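You operate a simulated robot arm through the tools that you are given. There is no shell and no other tool.

The job below is to be done with a simulated robot arm. You get a single attempt, and the scene is never put back.

JOB
Put things in order on the top of the end table. At the end: the silver can (marked "Talc") from the top of the end table stands where the black roller stood; the white plug is on the silver plate; the white bottle (marked "Oil") from the top of the end table stands where the silver can stood; the core from the top of the end table stands where the white plug stood; the black roller from the top of the end table stands where the core stood; whatever was shut is shut again. Leave all else as you found it, and nothing knocked over.

It is judged by the outcome, as a careful person would: the job done as asked, and still so three seconds after it is handed in. It fails if anything else is knocked over, pushed out of place, dropped, spilled or broken.

ROBOT AND FRAMES
A 6-joint arm with a two-finger gripper, fixed in place. Base frame: the origin is on the floor under the middle of its stand, x ahead of it, y to its left, z up; the work surface is at about z = 840. Lengths are in mm, angles in rad, forces in N, time in s.
With the tool pointing down near the work surface it reaches from about 120 to 680 mm from the base axis. Its first joint turns from -1.152 to 1.152 rad. Payload 2.45 kg.
The TCP is the grasp point between the finger pads, 30 mm short of the fingertips. In the tool frame z runs along the fingers and y along their closing line. The gripper opens to 106 mm; its body begins 79 mm behind the TCP.
Orientation is told as [roll, pitch, yaw] about the base's x, y, z axes, in that order, counted from this pose: with the fingers straight down and closing along the base's y, the tool's x points along the base's -x, its y along +y and its z along -z.

CONTROLS
- The arm moves only by the tool arm_command. Its argument "steps" is a list of rows, each a list of 7 numbers: the finger opening in cm, from 0 to 10.6, then the shift along the tool's x, y, z in units of 30 mm (1.0 is 30 mm), then the turn, a rotation vector about the tool's x, y, z in units of 4 degrees (1.0 is 4 degrees). In form: [[grip, dx, dy, dz, rx, ry, rz], ...]. A call has 1 to 20 rows; each row shifts and turns the commanded pose from where the row before left it, along the tool's axes as they then stand. A call with a number of a shift or a turn outside -1 to 1 is refused whole. Each row takes 0.2 s and may step no farther than 50 mm and 0.15 rad from the row before; otherwise, or with a gripper value out of range, the whole call is refused. Where a pose cannot be reached the arm comes as near as it can. A force on the tool above 40 N (or 10 N above the force at the start of the call, whichever is more), or a blocked arm, ends the call early, and 0.2 s more pass. Each finger travels about 153 mm/s and halts on what it meets, pressing with about 35 N; the grip force reading is that of the motor and also rises with nothing between the fingers. The clock runs only during rows and for 0.2 s after the last one: add rows that do not move to give the fingers time. It gives the time, the measured TCP pose, the force on the tool (base axes), the opening and the grip force at its end, in the units of the frame above (readings bear some noise), with the torque about the TCP (base axes, N m) and any sound that the robot's microphone picked up.
- Cameras (640 x 400 px; columns grow to the right, rows downward): "scene" is fixed at [71.7, 446.1, 1385.3]; the picture's right is [-0.42, -0.91, 0.00], its down [-0.67, 0.31, -0.68] and it looks along [0.61, -0.29, -0.74] (base axes); focal length 307 px, centre (320, 200). "wrist" rides on the gripper at [76, -2, -106] in the tool frame; the picture's right is [0.02, 1.00, 0.00], its down [-0.78, 0.02, -0.62] and it looks along [-0.62, 0.01, 0.78] (tool axes); focal length 247 px, centre (320, 200). There is no depth. A picture from a camera that has moved, and an enlarged one, comes with that camera's place and axes in the base frame and with its lens.
- capture(camera): a new picture of that camera. It takes no simulated time.
- enlarge(camera, box): a new picture of the part [left, top, right, bottom] of that camera's present view, enlarged. It takes no simulated time.
- hand_in(): hands the job in; it is judged then, once.

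Places have to be worked out from the pictures, the camera data and where the tool is seen. Open the gripper and draw the arm clear of the work before you hand the job in, unless the task says otherwise.

The tools are called after "Emit:" as a command line: name --pt "numbers of a row" for each row, then --argument value for the rest, lists and objects as JSON in quotes. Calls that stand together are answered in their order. arm_command: Moves the arm, as the interface text tells. Its arguments: {"type":"object","properties":{"steps":{"type":"array","items":{"type":"array","items":{"type":"number"}}}},"required":["steps"]} The other tools are called the same way: capture (camera) takes a picture; enlarge (camera, box) takes an enlarged picture of a part of a camera's view; hand_in () hands the job in.

At the start:

```text
t: 0.0
ee_pos: [335.5, 58.8, 1114.4]
tcp_rot: [0.0, -0.002, 0.001]
force: [0.4, 0.4, -0.4]
moment: [-0.04, 0.0, -0.02]
grip_width: 106.0
finger_force: 0.1
```

scene: 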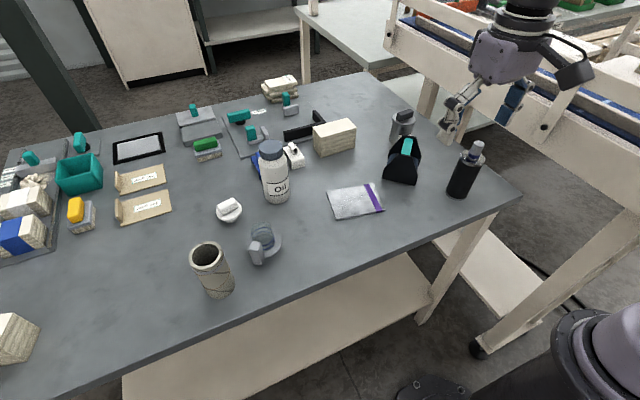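
wrist: 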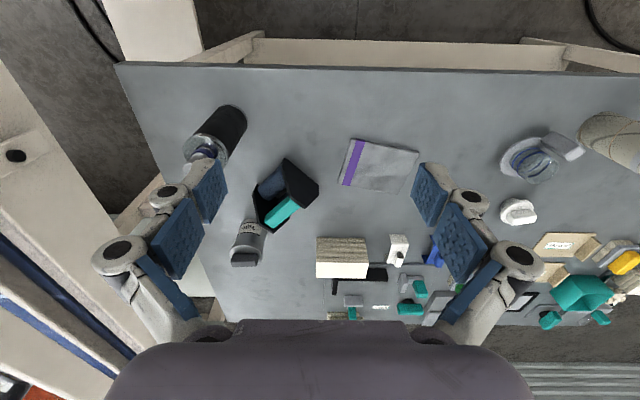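

I'll first look closely at the scene to identify each object named in the job.

Emit:
enlarge --camera "scene" --box '[160, 60, 360, 185]'

Emit:
enlarge --camera "scene" --box '[340, 90, 520, 220]'

Emit:
enlarge --camera "scene" --box '[160, 140, 340, 310]'

Emit:
enlarge --camera "scene" --box '[0, 100, 180, 270]'

Emit:
enlarge --camera "wrist" --box '[170, 90, 450, 330]'

Emit:
enlarge --camera "wrist" --box '[400, 90, 640, 340]'

```text
3.20 times, centred on (260, 122) of scene
camera zoom: at [71.7, 446.1, 1385.3], right [-0.42, -0.91, 0.0], down [-0.67, 0.31, -0.68], along [0.61, -0.29, -0.74], focal length 983 px, centre (512, 448)
```

zoom: 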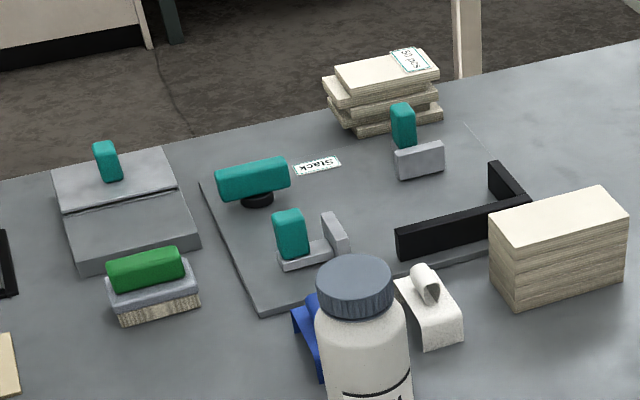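

```text
3.08 times, centred on (430, 155) of scene
camera zoom: at [71.7, 446.1, 1385.3], right [-0.42, -0.91, 0.0], down [-0.67, 0.31, -0.68], along [0.61, -0.29, -0.74], focal length 945 px, centre (-18, 338)
```

zoom: 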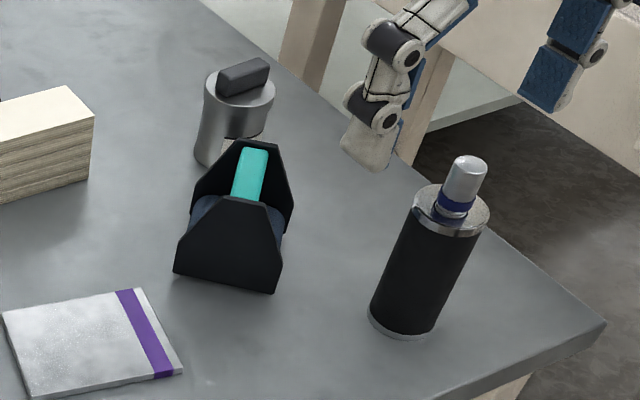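

```text
2.35 times, centred on (250, 225) of scene
camera zoom: at [71.7, 446.1, 1385.3], right [-0.42, -0.91, 0.0], down [-0.67, 0.31, -0.68], along [0.61, -0.29, -0.74], focal length 723 px, centre (485, 141)
```

zoom: 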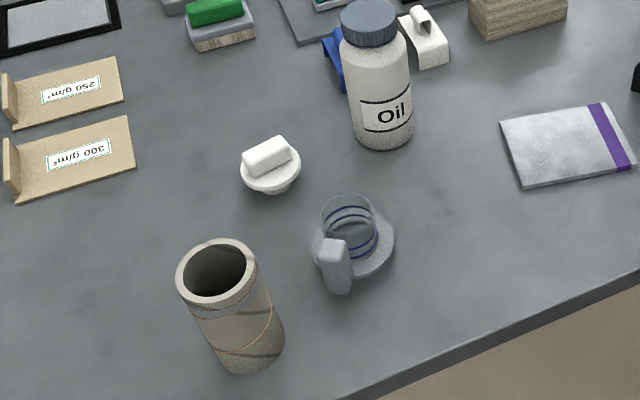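

```text
2.35 times, centred on (90, 185) of scene
camera zoom: at [71.7, 446.1, 1385.3], right [-0.42, -0.91, 0.0], down [-0.67, 0.31, -0.68], along [0.61, -0.29, -0.74], focal length 723 px, centre (861, 235)
```

zoom: 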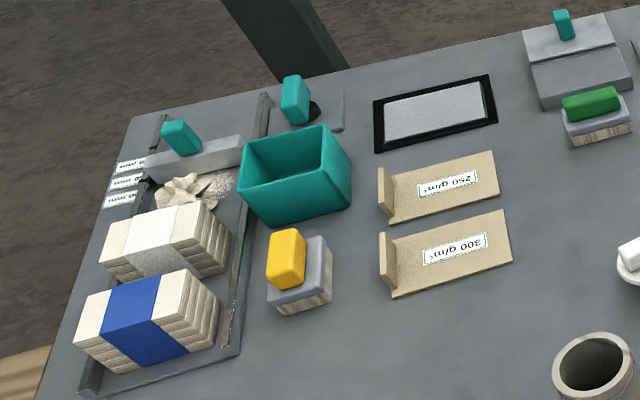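

```text
1.67 times, centred on (310, 210) of wrist
camera zoom: at [258.9, 55.9, 1220.9], right [-0.02, 1.0, 0.0], down [0.78, 0.02, 0.62], along [0.62, 0.01, -0.78], focal length 412 px, centre (337, 183)
```

zoom: 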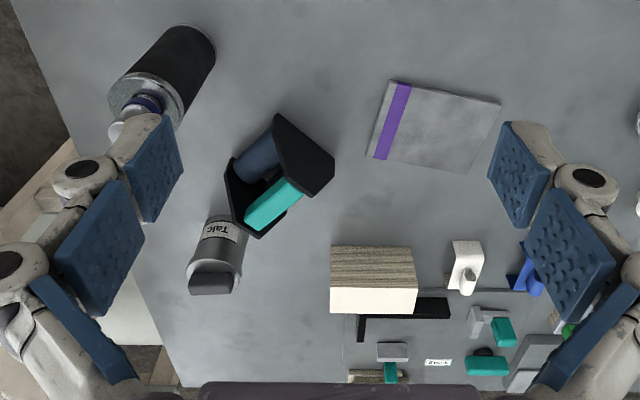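

```text
1.60 times, centred on (520, 215) of wrist
camera zoom: at [258.9, 55.9, 1220.9], right [-0.02, 1.0, 0.0], down [0.78, 0.02, 0.62], along [0.62, 0.01, -0.78], focal length 395 px, centre (0, 176)
```

zoom: 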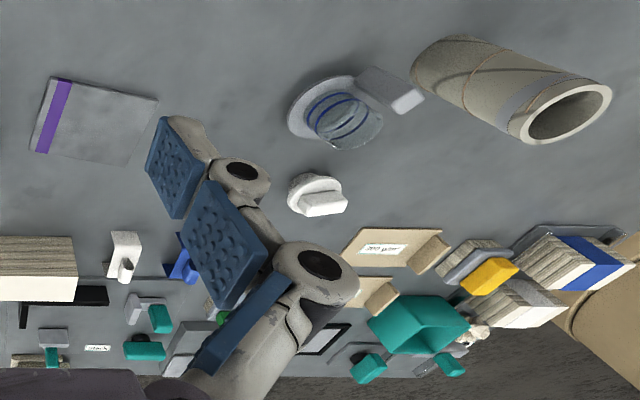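

The objects are: Talc can at about (638,-80), the black cylinder with a silver knob at about (400,-82), Oil bottle at about (579,320), cardboard core at about (398,502) and the white plug at about (560,438). I'll move over the plate with the purple stripe to see it up close and check that my geometry holds.

Emit:
arm_command --pt "10.6 -0.8 0.8 0.9 0 0 0" --pt "10.6 -0.8 0.8 0.9 0 0 0" --pt "10.6 -0.8 0.8 0.9 0 0 0" --pt "10.6 -0.8 0.8 0.9 0 0 0" --pt "10.6 0 0 0 0 0 0"

Emit:
capture --camera "wrist"

Emit:
capture --camera "scene"

```text
t: 1.2
ee_pos: [432.2, 154.0, 1007.8]
tcp_rot: [0.0, -0.002, 0.001]
force: [0.2, 0.1, -0.4]
moment: [0.02, 0.0, 0.02]
grip_width: 105.8
finger_force: 0.0
```

```text
taken
camera wrist: at [356.2, 152.3, 1114.6], right [-0.02, 1.0, 0.0], down [0.78, 0.02, 0.62], along [0.62, 0.01, -0.78], focal length 247 px, centre (320, 200)
```

wrist: 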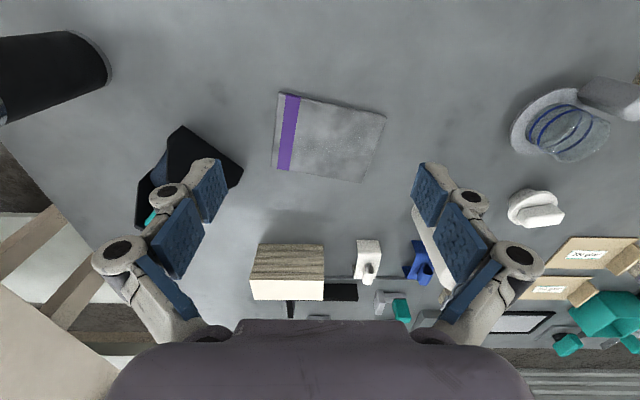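

```text
taken
```

scene: 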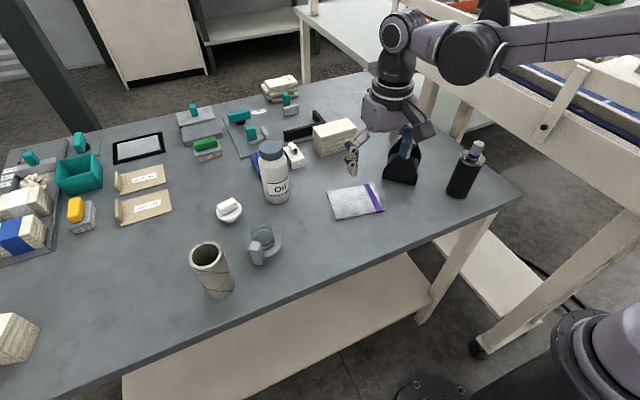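

Emit:
enlarge --camera "wrist" --box '[250, 70, 410, 200]'

Emit:
enlarge --camera "wrist" --box '[470, 60, 640, 260]'

Emit:
enlarge --camera "scene" --box '[300, 170, 400, 230]'

Emit:
enlarge --camera "scene" --box '[100, 120, 180, 170]'

```text
3.08 times, centred on (330, 135) of wrist
camera zoom: at [356.2, 152.3, 1114.6], right [-0.02, 1.0, 0.0], down [0.78, 0.02, 0.62], along [0.62, 0.01, -0.78], focal length 760 px, centre (289, 400)
```

zoom: 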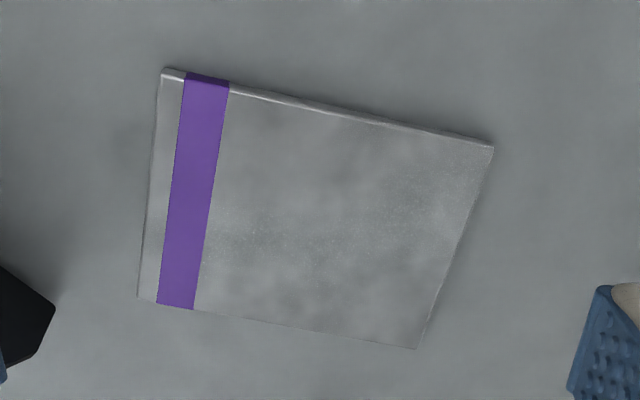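

```text
2.00 times, centred on (555, 160) of wrist
camera zoom: at [356.2, 152.3, 1114.6], right [-0.02, 1.0, 0.0], down [0.78, 0.02, 0.62], along [0.62, 0.01, -0.78], focal length 494 px, centre (-150, 280)
```

zoom: 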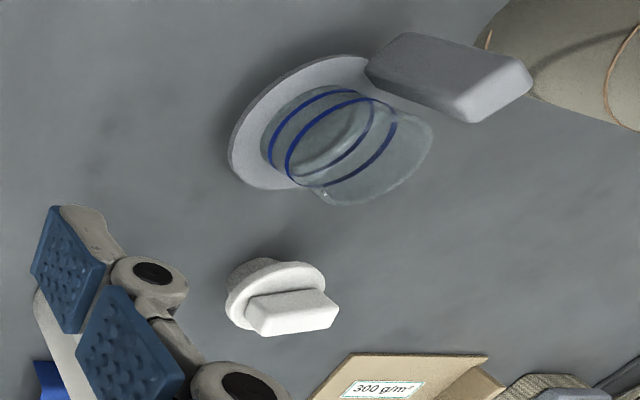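

```text
6.40 times, centred on (350, 200) of scene
camera zoom: at [71.7, 446.1, 1385.3], right [-0.42, -0.91, 0.0], down [-0.67, 0.31, -0.68], along [0.61, -0.29, -0.74], focal length 1966 px, centre (128, 200)
```

zoom: 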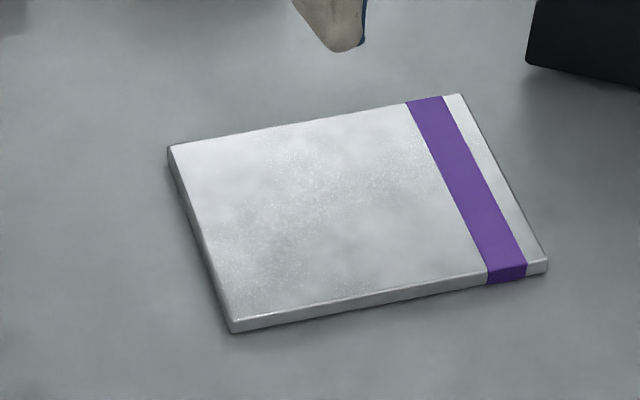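

```text
8.00 times, centred on (140, 145) of scene
camera zoom: at [71.7, 446.1, 1385.3], right [-0.42, -0.91, 0.0], down [-0.67, 0.31, -0.68], along [0.61, -0.29, -0.74], focal length 2457 px, centre (1760, 640)
```

zoom: 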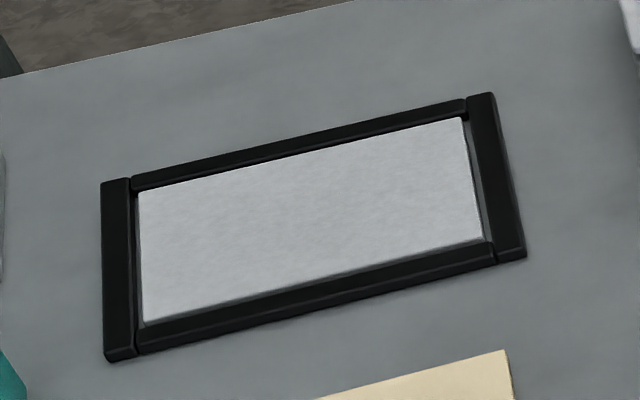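

The plate with the purple stripe is a bare metal plate with its centre near (480,160) and a size of about 115 x 90 mm. Now I'll look closely at the black cylinder and the black housing to settle which is the "roller".

Emit:
enlarge --camera "scene" --box '[430, 130, 510, 210]'

Emit:
arm_command --pt "10.6 0.6 -1 -0.7 0 0 0" --pt "10.6 0.6 -1 -0.7 0 0 0" --pt "10.6 0.6 -1 -0.7 0 0 0" --pt "10.6 0.6 -1 -0.7 0 0 0" --pt "10.6 0.6 -1 0 0 0 0" --pt "10.6 0.6 -1 0 0 0 0" --pt "10.6 0 0 0 0 0 0"

Emit:
capture --camera "wrist"

Emit:
capture --camera "scene"

```text
5.00 times, centred on (470, 170) of scene
camera zoom: at [71.7, 446.1, 1385.3], right [-0.42, -0.91, 0.0], down [-0.67, 0.31, -0.68], along [0.61, -0.29, -0.74], focal length 1536 px, centre (-430, 350)
```

zoom: 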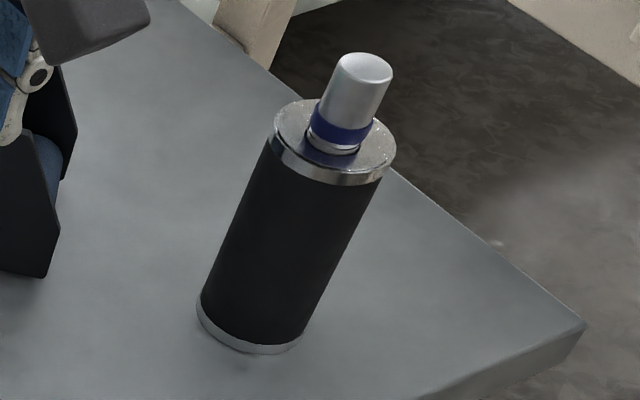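

```text
t: 2.8
ee_pos: [324.9, -28.5, 1091.0]
tcp_rot: [0.0, -0.001, 0.001]
force: [-0.2, 0.2, -0.1]
moment: [0.03, 0.02, -0.02]
grip_width: 106.0
finger_force: 0.2
```

```text
taken
camera wrist: at [248.8, -29.8, 1197.4], right [-0.02, 1.0, 0.0], down [0.78, 0.02, 0.62], along [0.62, 0.01, -0.78], focal length 247 px, centre (320, 200)
```

wrist: 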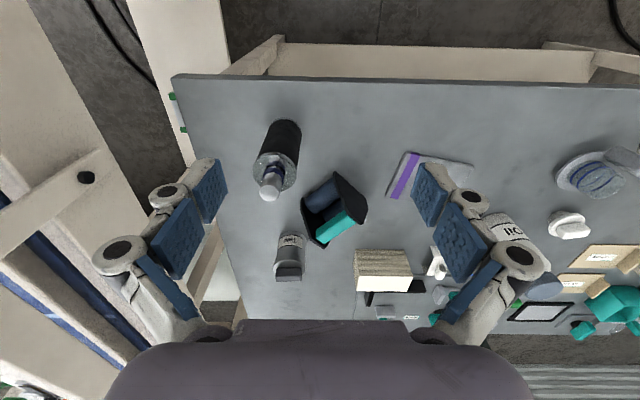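

```text
taken
```

scene: 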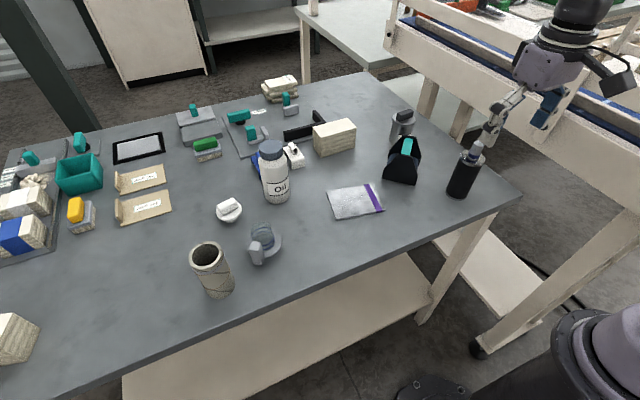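

Emit:
enlarge --camera "wrist" --box '[230, 100, 400, 300]'

Emit:
enlarge --camera "scene" --box '[370, 95, 440, 195]'

```text
2.00 times, centred on (315, 200) of wrist
camera zoom: at [248.8, -29.8, 1197.4], right [-0.02, 1.0, 0.0], down [0.78, 0.02, 0.62], along [0.62, 0.01, -0.78], focal length 494 px, centre (330, 200)
```

zoom: 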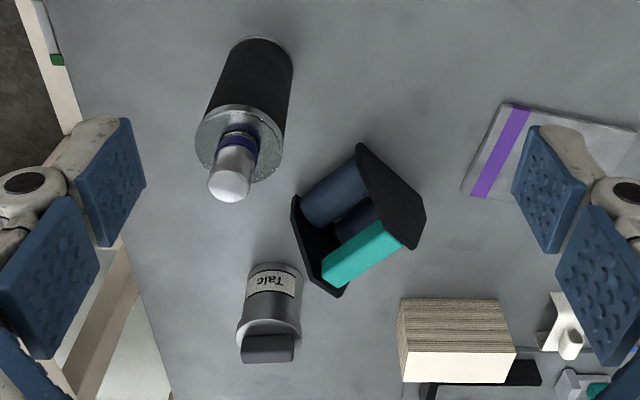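

```text
4.00 times, centred on (405, 145) of scene
camera zoom: at [71.7, 446.1, 1385.3], right [-0.42, -0.91, 0.0], down [-0.67, 0.31, -0.68], along [0.61, -0.29, -0.74], focal length 1229 px, centre (-20, 420)
```

zoom: 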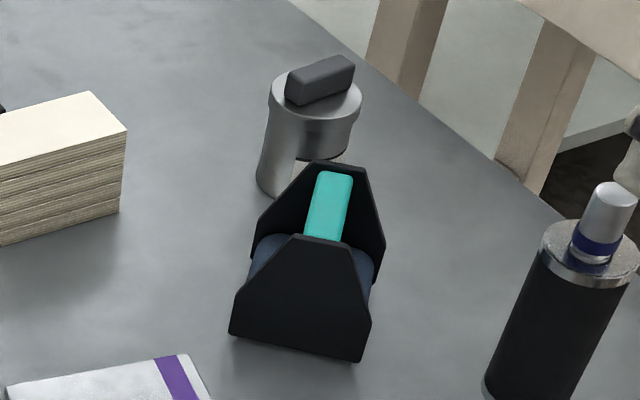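

The black cylinder with chrome ends and a knob is the roller. Its base is at about (399,-78), about 54 mm in diameter, and it is 154 mm tall with the knob. Next I turn the tool to about 36° of yaw and travel high towards the plug and core area to test reach and view the plug.

Emit:
arm_command --pt "10.6 0 0 0 0 0 -1" --pt "10.6 0 0 0 0 0 -1" --pt "10.6 0 0 0 0 0 -1" --pt "10.6 0 0 0 0 0 -1" --pt "10.6 0 0 0 0 0 -1" --pt "10.6 0 0 0 0 0 -1" --pt "10.6 0 0 0 0 0 -1" --pt "10.6 0 0 0 0 0 -1" --pt "10.6 0 0 0 0 0 -1" --pt "10.6 -1 0.6 0 0 0 0" --pt "10.6 -1 0.6 0 0 0 0" --pt "10.6 -1 0.6 0 0 0 0" --pt "10.6 -1 0.6 0 0 0 0" --pt "10.6 -1 0.6 0 0 0 0" --pt "10.6 -1 0.6 0 0 0 0" --pt "10.6 -1 0.6 0 0 0 0" --pt "10.6 -1 0.6 0 0 0 0" --pt "10.6 -1 0.6 0 0 0 0" --pt "10.6 -1 0.6 0 0 0 0" --pt "10.6 0 0 0 0 0 0"

Emit:
capture --camera "wrist"

Emit:
capture --camera "scene"

```text
t: 7.0
ee_pos: [459.7, 293.8, 1089.7]
tcp_rot: [0.0, 0.0, 0.628]
force: [0.2, 0.5, -0.4]
moment: [0.02, 0.0, -0.01]
grip_width: 106.0
finger_force: 0.0
```

```text
taken
camera wrist: at [399.3, 249.0, 1195.6], right [-0.6, 0.8, 0.0], down [0.62, 0.47, 0.62], along [0.5, 0.38, -0.78], focal length 247 px, centre (320, 200)
```

wrist: 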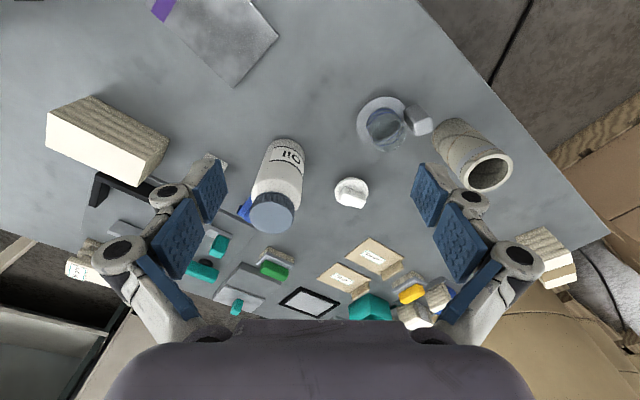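

```text
taken
```

scene: 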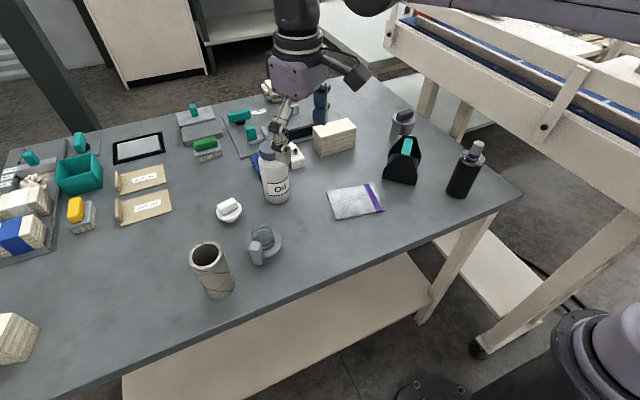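

From this vantage the plug, bottle, jug and core are all visible. I'll enlarge the view to triangulate them.

Emit:
enlarge --camera "wrist" --box '[310, 80, 530, 230]'

Emit:
enlarge --camera "wrist" --box '[220, 120, 400, 260]'

```text
2.67 times, centred on (420, 155) of wrist
camera zoom: at [399.3, 249.0, 1195.6], right [-0.6, 0.8, 0.0], down [0.62, 0.47, 0.62], along [0.5, 0.38, -0.78], focal length 659 px, centre (53, 320)
```

zoom: 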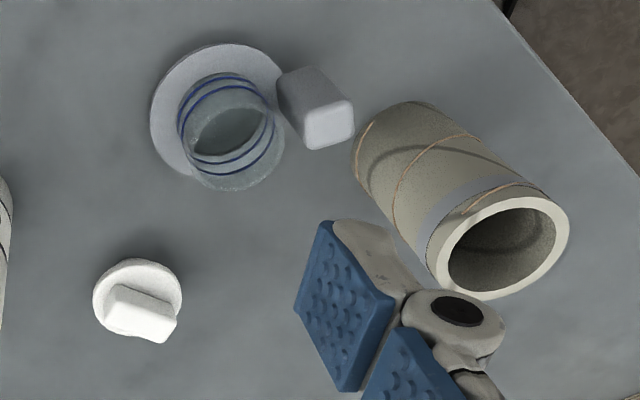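

```text
2.86 times, centred on (310, 190) of wrist
camera zoom: at [399.3, 249.0, 1195.6], right [-0.6, 0.8, 0.0], down [0.62, 0.47, 0.62], along [0.5, 0.38, -0.78], focal length 706 px, centre (349, 229)
```

zoom: 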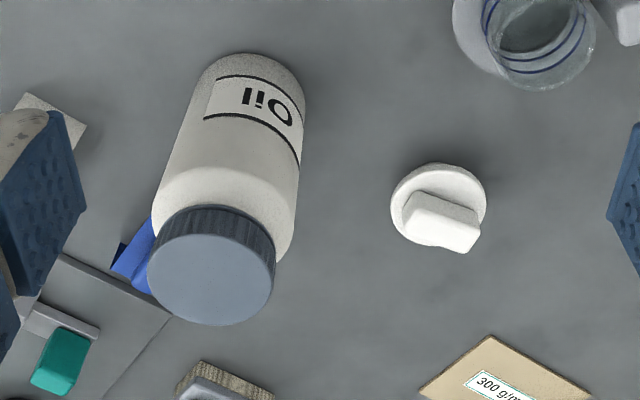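

Triangulated with refined axes: plug at about (566,440) with its top at 882, core at about (404,502) with its top at 946, bottle at about (585,320) with its top at 980. I move high over the plug to test reach at a radius of about 717.

Emit:
arm_command --pt "10.6 -0.95 0.31 0 0 0 0" --pt "10.6 -0.95 0.31 0 0 0 0" --pt "10.6 -0.95 0.31 0 0 0 0" --pt "10.6 -0.95 0.31 0 0 0 0" --pt "10.6 -0.95 0.31 0 0 0 0" --pt "10.6 -0.95 0.31 0 0 0 0" --pt "10.6 0 0 0 0 0 0"

Emit:
capture --camera "wrist"

Emit:
capture --camera "scene"

```text
t: 8.6
ee_pos: [511.0, 375.9, 1083.7]
tcp_rot: [-0.001, 0.001, 0.629]
force: [-0.3, 0.9, -0.1]
moment: [-0.03, -0.02, 0.02]
grip_width: 106.2
finger_force: 0.0
out of reach, approached as far as the arm can: row 4, 5, 6
```

```text
taken
camera wrist: at [450.7, 329.6, 1189.1], right [-0.61, 0.8, 0.0], down [0.62, 0.47, 0.62], along [0.5, 0.38, -0.78], focal length 247 px, centre (320, 200)
```

wrist: 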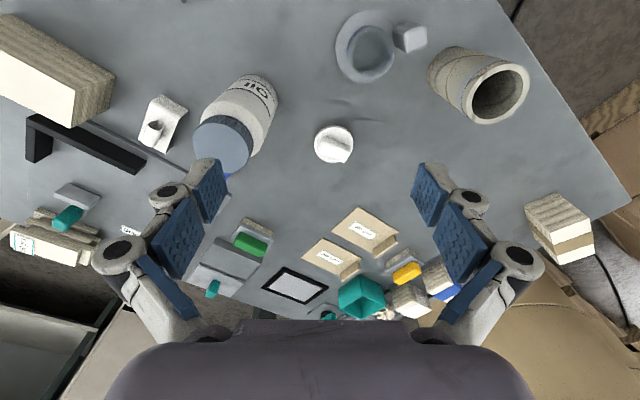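

```text
taken
```

scene: 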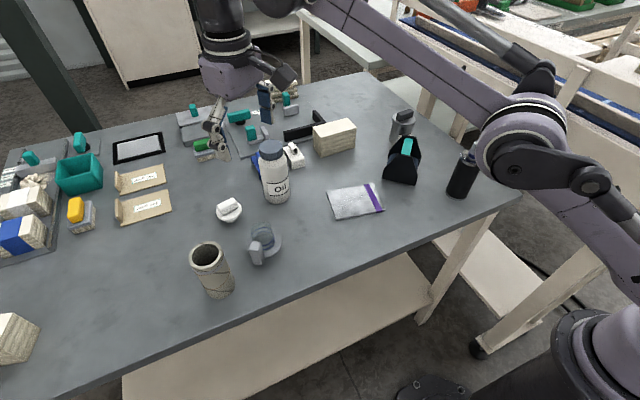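

With the tool vertical the arm tops out at a radius of about 634 at this height. The plug needs about 717, so I'll tilt the tool outward about its closing line by 16° and see where the arm ends up, still high above everything.

Emit:
arm_command --pt "10.6 0 0 0 0 -1 0" --pt "10.6 0 0 0 0 -1 0" --pt "10.6 0 0 0 0 -1 0" --pt "10.6 0 0 0 0 -1 0" --pt "10.6 0 0 0 0 0 0"

```text
t: 9.8
ee_pos: [511.7, 374.9, 1083.3]
tcp_rot: [-0.002, -0.28, 0.628]
force: [-0.1, 0.0, -0.6]
moment: [-0.01, -0.02, 0.01]
grip_width: 106.0
finger_force: 0.1
```

The commanded pose follows the arm, and the 16° outward tilt holds. Now I descend and extend over the plug to z≈1000 and check whether that radius is reachable.

Emit:
arm_command --pt "10.6 -0.466 0.173 0.853 0 0 0" --pt "10.6 -0.466 0.173 0.853 0 0 0" --pt "10.6 -0.466 0.173 0.853 0 0 0" --pt "10.6 -0.466 0.173 0.853 0 0 0" --pt "10.6 0 0 0 0 0 0"

Emit:
capture --camera "wrist"

Emit:
capture --camera "scene"

```text
t: 11.0
ee_pos: [566.8, 439.0, 1000.4]
tcp_rot: [-0.003, -0.279, 0.629]
force: [0.3, 0.5, 0.4]
moment: [-0.03, -0.02, 0.01]
grip_width: 106.1
finger_force: 0.1
```

```text
taken
camera wrist: at [484.7, 377.1, 1081.3], right [-0.6, 0.8, -0.01], down [0.46, 0.36, 0.81], along [0.65, 0.49, -0.58], focal length 247 px, centre (320, 200)
```

wrist: 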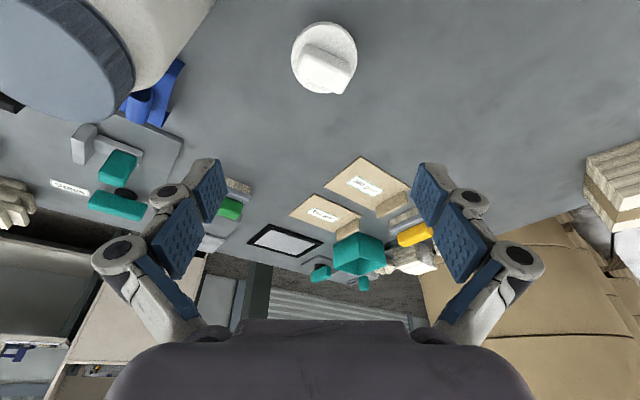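

```text
taken
```

scene: 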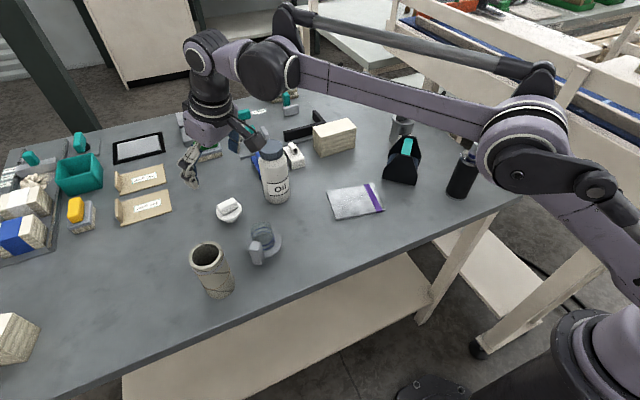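

The arm reached (567,439,1000) with the tilt, so reach is fine. I'll zoom in on the plug to read its shape and the bar's orientation.

Emit:
enlarge --camera "wrist" --box '[270, 0, 380, 110]'

Emit:
enlarge --camera "scene" --box '[200, 185, 260, 230]'

```text
3.64 times, centred on (325, 55) of wrist
camera zoom: at [484.7, 377.1, 1081.3], right [-0.6, 0.8, -0.01], down [0.46, 0.36, 0.81], along [0.65, 0.49, -0.58], focal length 898 px, centre (302, 727)
```

zoom: 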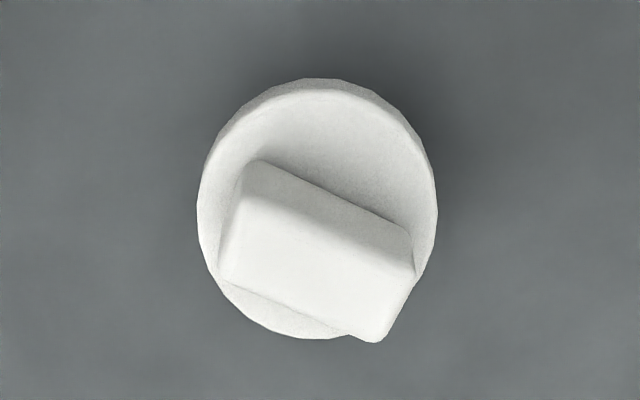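

```text
8.89 times, centred on (230, 208) of scene
camera zoom: at [71.7, 446.1, 1385.3], right [-0.42, -0.91, 0.0], down [-0.67, 0.31, -0.68], along [0.61, -0.29, -0.74], focal length 2730 px, centre (1120, 133)
```

zoom: 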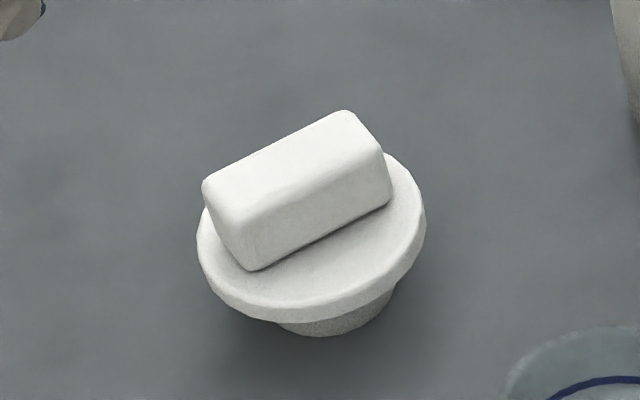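

Both views agree: the plug's axis is at (563,440). It has a stem standing on the table, a 57 mm flange at z of about 855–863, and a bar up to 882. I'll grip the flange rim with the tool tilted, coming down part way first to check the alignment.

Emit:
arm_command --pt "10.6 0.304 0.033 0.84 0 0 0" --pt "10.6 0.304 0.033 0.84 0 0 0" --pt "10.6 0.304 0.033 0.84 0 0 0" --pt "10.6 0 0 0 0 0 0"

Emit:
capture --camera "wrist"

Emit:
capture --camera "scene"

```text
t: 12.0
ee_pos: [559.6, 441.0, 919.5]
tcp_rot: [-0.002, -0.279, 0.631]
force: [-0.6, 0.1, 0.3]
moment: [-0.01, 0.01, -0.02]
grip_width: 106.1
finger_force: 0.2
```

```text
taken
camera wrist: at [477.3, 379.3, 1000.0], right [-0.6, 0.8, -0.01], down [0.46, 0.36, 0.81], along [0.65, 0.49, -0.58], focal length 247 px, centre (320, 200)
```

wrist: 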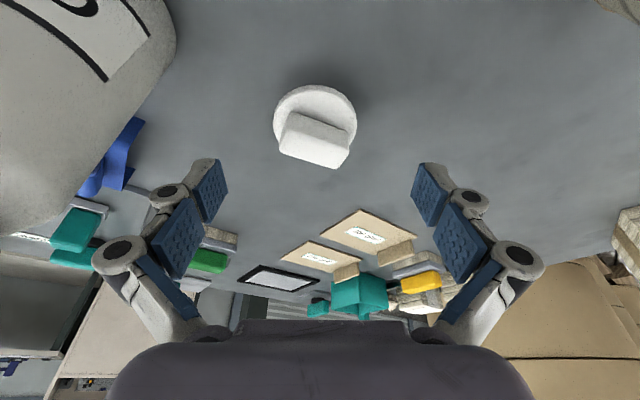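

```text
taken
```

scene: 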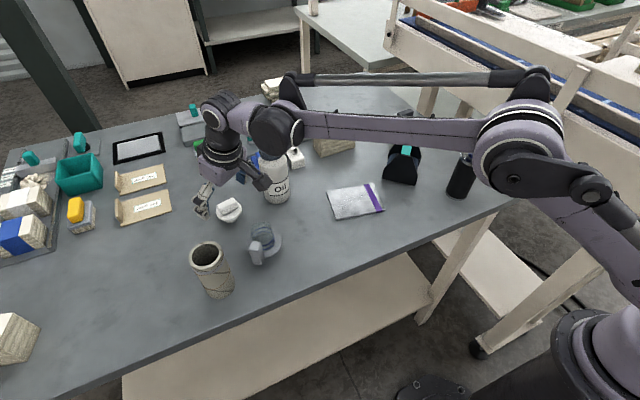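

Emit:
enlarge --camera "wrist" --box '[260, 70, 370, 180]'

Emit:
enlarge --camera "scene" --box '[180, 150, 300, 230]'

```text
3.64 times, centred on (315, 125) of wrist
camera zoom: at [477.3, 379.3, 1000.0], right [-0.6, 0.8, -0.01], down [0.46, 0.36, 0.81], along [0.65, 0.49, -0.58], focal length 898 px, centre (338, 473)
```

zoom: 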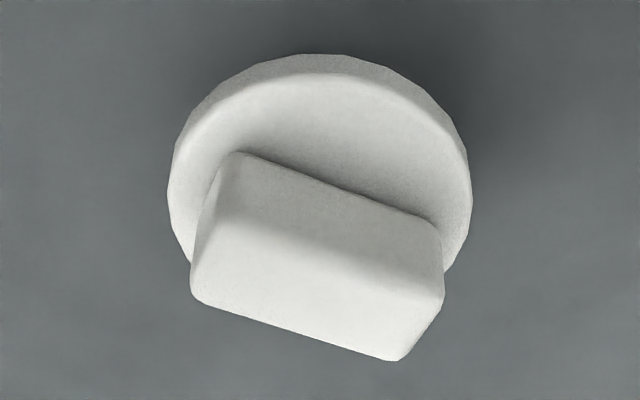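

```text
5.00 times, centred on (240, 190) of scene
camera zoom: at [71.7, 446.1, 1385.3], right [-0.42, -0.91, 0.0], down [-0.67, 0.31, -0.68], along [0.61, -0.29, -0.74], focal length 1536 px, centre (720, 250)
```

zoom: 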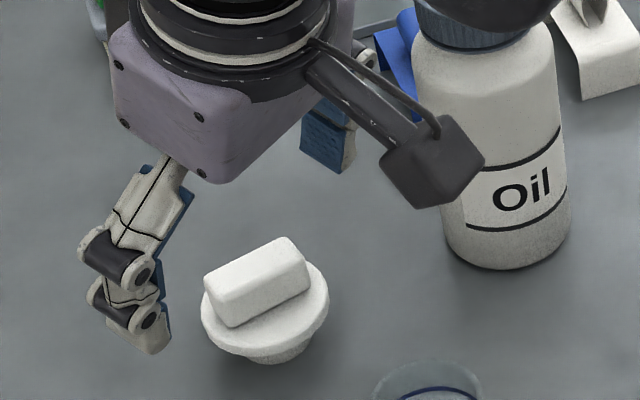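

The plug's flange centre resolves to (563,439.5), so only small corrections are needed. I descend to TCP z≈880 with the pads around the flange, then look before closing.

Emit:
arm_command --pt "10.6 0.247 -0.058 0.615 0 0 0" --pt "10.6 0.247 -0.058 0.615 0 0 0" --pt "10.6 0 0 0 0 0 0"

Emit:
capture --camera "wrist"

Emit:
enlarge --camera "scene" --box '[180, 150, 300, 230]'

```text
t: 12.8
ee_pos: [557.8, 434.4, 879.9]
tcp_rot: [-0.001, -0.277, 0.626]
force: [-0.6, 0.7, -0.5]
moment: [-0.02, 0.03, 0.02]
grip_width: 105.9
finger_force: 0.1
```

```text
taken
camera wrist: at [476.8, 372.6, 960.9], right [-0.6, 0.8, -0.01], down [0.46, 0.36, 0.81], along [0.65, 0.49, -0.58], focal length 247 px, centre (320, 200)
```

wrist: 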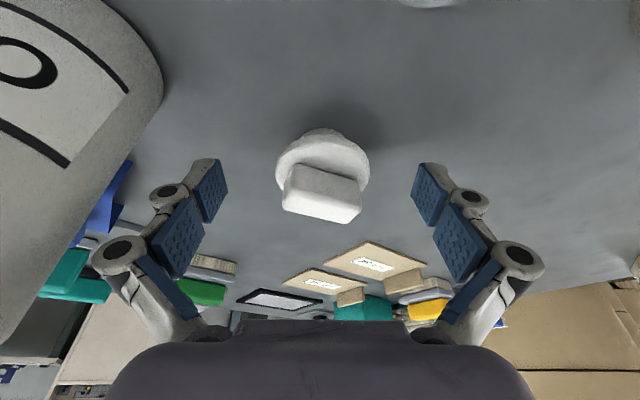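

```text
5.00 times, centred on (240, 190) of scene
camera zoom: at [71.7, 446.1, 1385.3], right [-0.42, -0.91, 0.0], down [-0.67, 0.31, -0.68], along [0.61, -0.29, -0.74], focal length 1536 px, centre (720, 250)
```

zoom: 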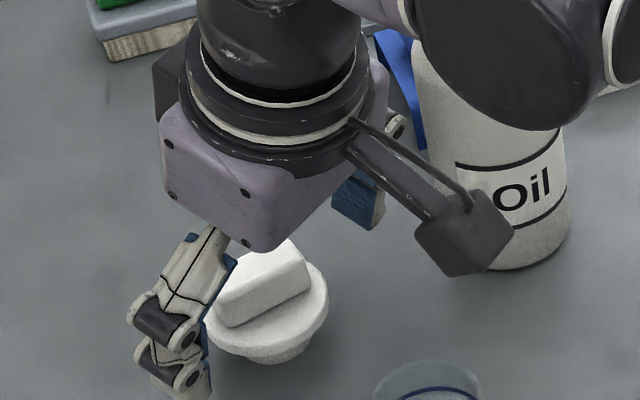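

The fingers straddle the flange with about 1.5 mm of lateral offset. I correct that and close.

Emit:
arm_command --pt "10.6 0 0.05 0 0 0 0" --pt "7.0 0 0 0 0 0 0" --pt "5.0 0 0 0 0 0 0" --pt "5.0 0 0 0 0 0 0" --pt "5.0 0 0 0 0 0 0"

Emit:
capture --camera "wrist"

Emit:
enlarge --camera "scene" --box '[180, 150, 300, 230]'

```text
t: 14.0
ee_pos: [557.2, 434.9, 880.4]
tcp_rot: [-0.001, -0.28, 0.629]
force: [-0.4, 0.3, 3.4]
moment: [0.02, 0.01, 0.0]
grip_width: 53.2
finger_force: 35.2
```

```text
taken
camera wrist: at [475.7, 374.0, 961.4], right [-0.6, 0.8, -0.01], down [0.46, 0.36, 0.81], along [0.65, 0.49, -0.58], focal length 247 px, centre (320, 200)
```

wrist: 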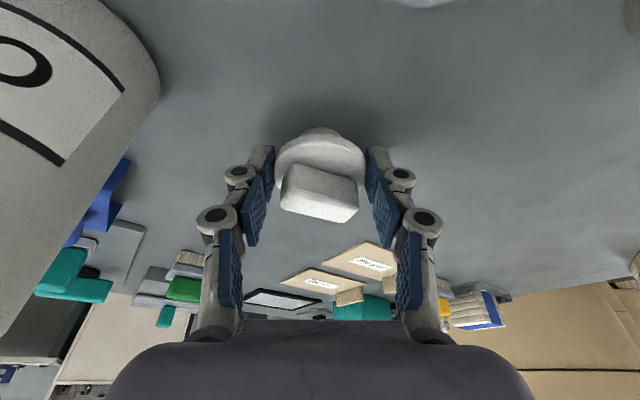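

```text
5.00 times, centred on (240, 190) of scene
camera zoom: at [71.6, 446.1, 1385.3], right [-0.42, -0.91, 0.0], down [-0.67, 0.31, -0.68], along [0.61, -0.29, -0.74], focal length 1536 px, centre (720, 250)
```

zoom: 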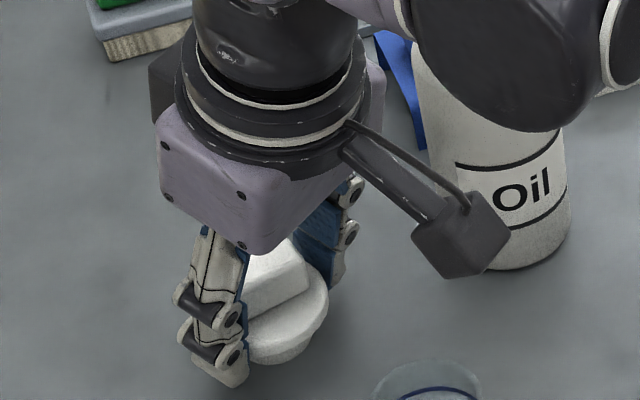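

The grip holds: 53 mm wide at 35 N. I lift straight up first, then back and up to clear the bottle, then across to above the plate.

Emit:
arm_command --pt "5.0 -0.184 0 -0.641 0 0 0" --pt "5.0 -0.184 0 -0.641 0 0 0" --pt "5.0 -0.184 0 -0.641 0 0 0" --pt "5.0 0.439 0 -0.889 0 0 0" --pt "5.0 0.439 0 -0.889 0 0 0" --pt "5.0 0.439 0 -0.889 0 0 0" --pt "5.0 0.439 0 -0.889 0 0 0" --pt "5.0 0.439 0 -0.889 0 0 0" --pt "5.0 0 0 0 0 0 0"

Emit:
capture --camera "wrist"

Emit:
capture --camera "scene"

```text
t: 16.0
ee_pos: [478.2, 376.3, 1051.1]
tcp_rot: [-0.001, -0.282, 0.627]
force: [-0.1, -0.2, 0.8]
moment: [0.0, 0.0, 0.02]
grip_width: 53.3
finger_force: 35.1
```

```text
taken
camera wrist: at [395.4, 314.9, 1131.3], right [-0.6, 0.8, -0.01], down [0.46, 0.36, 0.81], along [0.65, 0.49, -0.58], focal length 247 px, centre (320, 200)
```

wrist: 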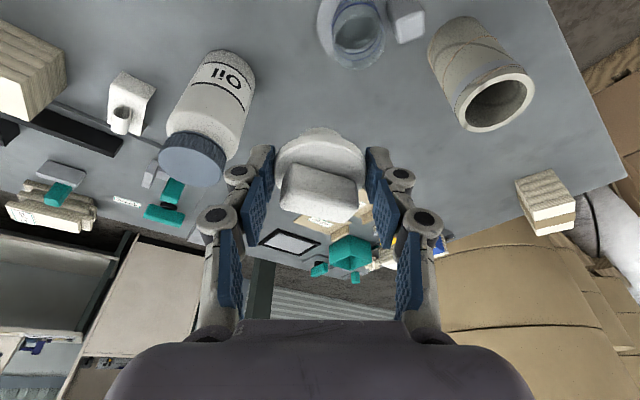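

```text
taken
```

scene: 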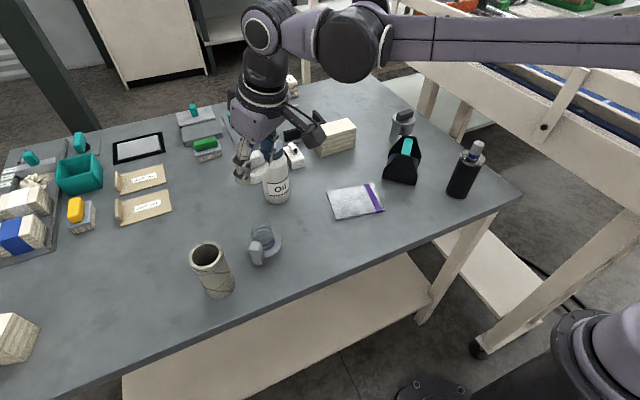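

The plug is held firmly in the same attitude. I carry it across at z≈1050, then lower to about 950 above the plate for a look.

Emit:
arm_command --pt "5.0 0.683 -0.972 -0.196 0 0 0" --pt "5.0 0.683 -0.972 -0.196 0 0 0" --pt "5.0 0.683 -0.972 -0.196 0 0 0" --pt "5.0 0.683 -0.972 -0.196 0 0 0" --pt "5.0 0.683 -0.972 -0.196 0 0 0" --pt "5.0 0.683 -0.972 -0.196 0 0 0" --pt "5.0 0.23 0 0.8 0 0 0" --pt "5.0 0.23 0 0.8 0 0 0" --pt "5.0 0.23 0 0.8 0 0 0" --pt "5.0 0.23 0 0.8 0 0 0" --pt "5.0 0 0 0 0 0 0"

Emit:
capture --camera "wrist"

Emit:
enlarge --camera "scene" --box '[270, 120, 430, 230]'

```text
t: 18.4
ee_pos: [475.5, 159.9, 950.9]
tcp_rot: [0.0, -0.28, 0.628]
force: [0.3, -0.1, -0.3]
moment: [-0.01, 0.01, -0.01]
grip_width: 53.3
finger_force: 34.9
```

```text
taken
camera wrist: at [394.1, 98.9, 1031.6], right [-0.6, 0.8, -0.01], down [0.46, 0.36, 0.81], along [0.65, 0.49, -0.58], focal length 247 px, centre (320, 200)
```

wrist: 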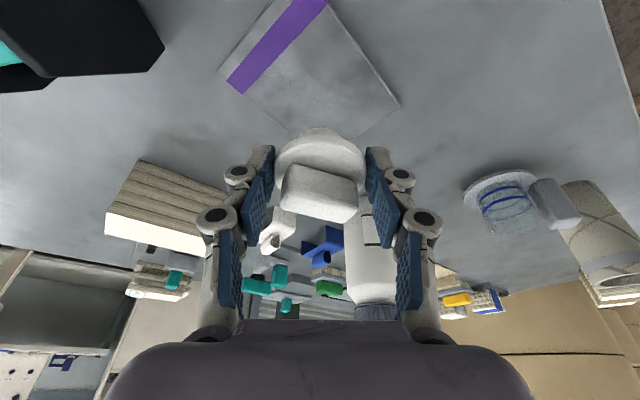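

```text
3.64 times, centred on (350, 175) of scene
camera zoom: at [71.7, 446.1, 1385.3], right [-0.42, -0.91, 0.0], down [-0.67, 0.31, -0.68], along [0.61, -0.29, -0.74], focal length 1117 px, centre (211, 291)
```

zoom: 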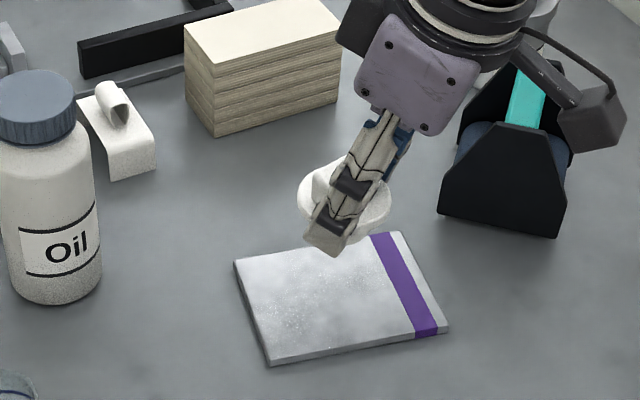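

The plate position checks out: its centre is at about (482,163) and the plug hangs above about (480,163). I lower to about 893, just above expected contact at about 887.

Emit:
arm_command --pt "5.0 0.178 0 0.62 0 0 0" --pt "5.0 0.178 0 0.62 0 0 0" --pt "5.0 0.178 0 0.62 0 0 0" --pt "5.0 0 0 0 0 0 0"

Emit:
enlarge --camera "scene" --box '[310, 150, 410, 220]'

```text
t: 19.4
ee_pos: [477.5, 158.0, 893.5]
tcp_rot: [-0.003, -0.282, 0.628]
force: [0.4, -0.5, -0.6]
moment: [-0.05, 0.0, 0.01]
grip_width: 53.3
finger_force: 34.7
```

```text
5.71 times, centred on (360, 185) of scene
camera zoom: at [71.7, 446.1, 1385.3], right [-0.42, -0.91, 0.0], down [-0.67, 0.31, -0.68], along [0.61, -0.29, -0.74], focal length 1755 px, centre (91, 286)
```

zoom: 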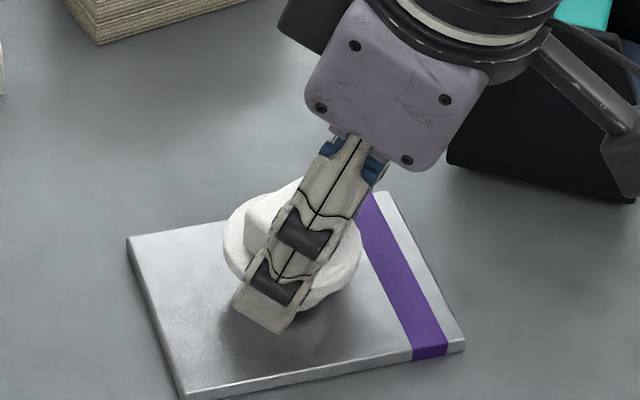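

Positioning over the plate looks right. I make small downward steps until contact registers.

Emit:
arm_command --pt "5.0 0.014 0 0.05 0 0 0" --pt "5.0 0.014 0 0.05 0 0 0" --pt "5.0 0.014 0 0.05 0 0 0" --pt "5.0 0 0 0 0 0 0"

```text
t: 20.4
ee_pos: [476.7, 158.6, 888.3]
tcp_rot: [-0.003, -0.278, 0.629]
force: [0.0, -0.1, -0.7]
moment: [0.0, 0.0, -0.03]
grip_width: 53.3
finger_force: 35.6
```

Emit:
arm_command --pt "5.0 0.009 0 0.033 0 0 0" --pt "5.0 0.009 0 0.033 0 0 0" --pt "5.0 0 0 0 0 0 0"

Emit:
enlarge --camera "scene" --box '[320, 170, 390, 220]'

```text
t: 21.2
ee_pos: [477.0, 158.9, 887.9]
tcp_rot: [-0.002, -0.281, 0.628]
force: [-0.7, -1.7, 24.4]
moment: [0.06, -0.15, -0.01]
grip_width: 53.4
finger_force: 34.6
```

```text
8.00 times, centred on (355, 195) of scene
camera zoom: at [71.3, 445.9, 1385.4], right [-0.42, -0.91, 0.0], down [-0.67, 0.31, -0.68], along [0.61, -0.29, -0.73], focal length 2457 px, centre (40, 240)
```

zoom: 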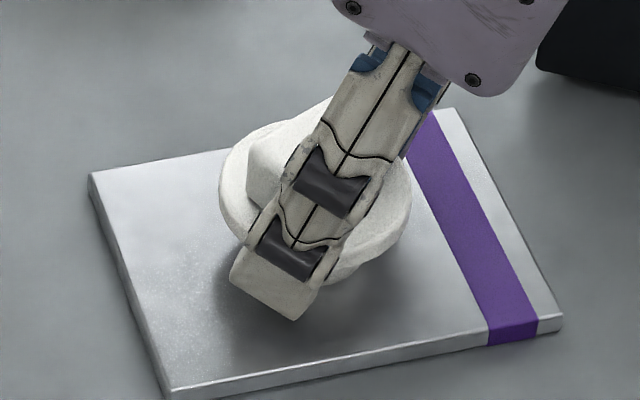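

Contact is made (24 N) at z≈888. I ease up about 1 mm to relieve the pressure, then open the fingers.

Emit:
arm_command --pt "5.0 -0.009 0 -0.03 0 0 0" --pt "5.0 0 0 0 0 0 0"

```text
t: 21.8
ee_pos: [476.8, 158.5, 887.2]
tcp_rot: [-0.002, -0.282, 0.629]
force: [3.2, -1.8, 9.8]
moment: [0.02, -0.24, -0.02]
grip_width: 53.3
finger_force: 34.6
```

Emit:
arm_command --pt "5.0 -0.004 0 -0.014 0 0 0" --pt "5.8 0 0 0 0 0 0" --pt "7.0 0 0 0 0 0 0" --pt "9.0 0 0 0 0 0 0" --pt "10.0 0 0 0 0 0 0"

Emit:
enlarge --camera "scene" --box '[310, 160, 410, 220]'

Emit:
capture --camera "wrist"

```text
t: 23.0
ee_pos: [476.8, 160.7, 887.3]
tcp_rot: [-0.003, -0.279, 0.627]
force: [-0.2, 0.4, 0.3]
moment: [-0.01, 0.01, 0.01]
grip_width: 99.9
finger_force: 0.0
```

```text
6.40 times, centred on (360, 190) of scene
camera zoom: at [71.7, 446.1, 1385.3], right [-0.42, -0.91, 0.0], down [-0.67, 0.31, -0.68], along [0.61, -0.29, -0.74], focal length 1966 px, centre (64, 264)
```

zoom: 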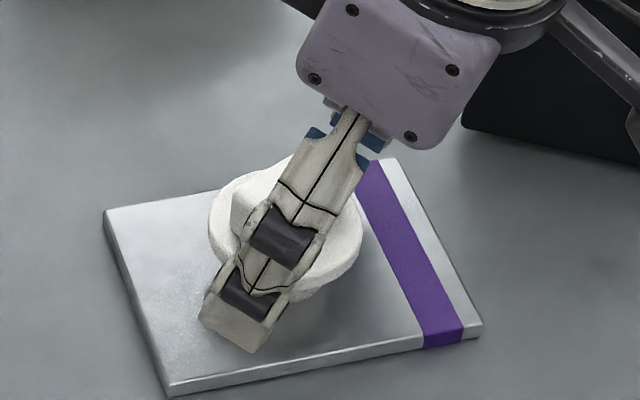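

```text
taken
camera wrist: at [394.9, 98.4, 968.5], right [-0.6, 0.8, -0.01], down [0.46, 0.36, 0.81], along [0.65, 0.49, -0.58], focal length 247 px, centre (320, 200)
```

wrist: 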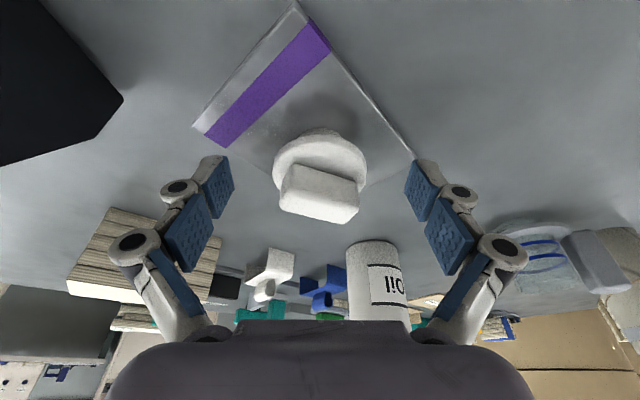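

The plug stands upright on the silver plate. I lift clear, turn the yaw to 60° (keeping the tilt), and travel to above the core.

Emit:
arm_command --pt "10.6 -0.276 0 -0.961 0 0 0" --pt "10.6 -0.276 0 -0.961 0 0 0" --pt "10.6 -0.276 0 -0.961 0 0 0" --pt "10.6 -0.276 0 -0.961 0 0 0" --pt "10.6 -0.276 0 -0.961 0 0 0" --pt "10.6 0 0 0 -0.2756 0 -0.9613" --pt "10.6 0 0 0 -0.2756 0 -0.9613" --pt "10.6 0 0 0 -0.2756 0 -0.9613" --pt "10.6 0 0 0 -0.2756 0 -0.9613" --pt "10.6 0 0 0 -0.2756 0 -0.9613" --pt "10.6 0 0 0 -0.2756 0 -0.9613" --pt "10.6 -0.925 0.87 0.265 0 0 0" --pt "10.6 -0.925 0.87 0.265 0 0 0" --pt "10.6 -0.925 0.87 0.265 0 0 0" --pt "10.6 -0.925 0.87 0.265 0 0 0" --pt "10.6 -0.925 0.87 0.265 0 0 0" --pt "10.6 -0.925 0.87 0.265 0 0 0" --pt "10.6 -0.925 0.87 0.265 0 0 0" --pt "10.6 -0.925 0.87 0.265 0 0 0" --pt "10.6 0 0 0 0 0 0"

Emit:
capture --camera "wrist"

Emit:
capture --camera "scene"

```text
t: 27.2
ee_pos: [412.0, 466.1, 1035.8]
tcp_rot: [-0.003, -0.278, 1.048]
force: [0.1, 0.8, -0.1]
moment: [-0.01, 0.01, 0.02]
grip_width: 105.9
finger_force: 0.0
```

```text
taken
camera wrist: at [362.1, 376.4, 1117.8], right [-0.88, 0.48, -0.01], down [0.27, 0.51, 0.81], along [0.4, 0.71, -0.58], focal length 247 px, centre (320, 200)
```

wrist: 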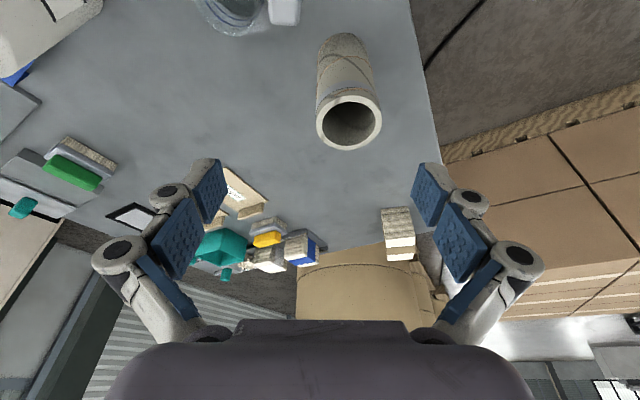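

```text
taken
```

scene: 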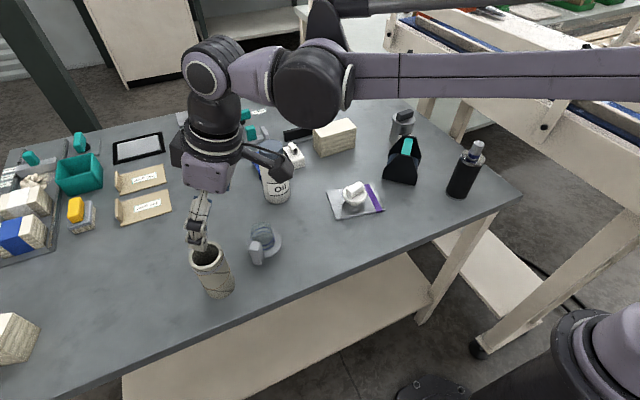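

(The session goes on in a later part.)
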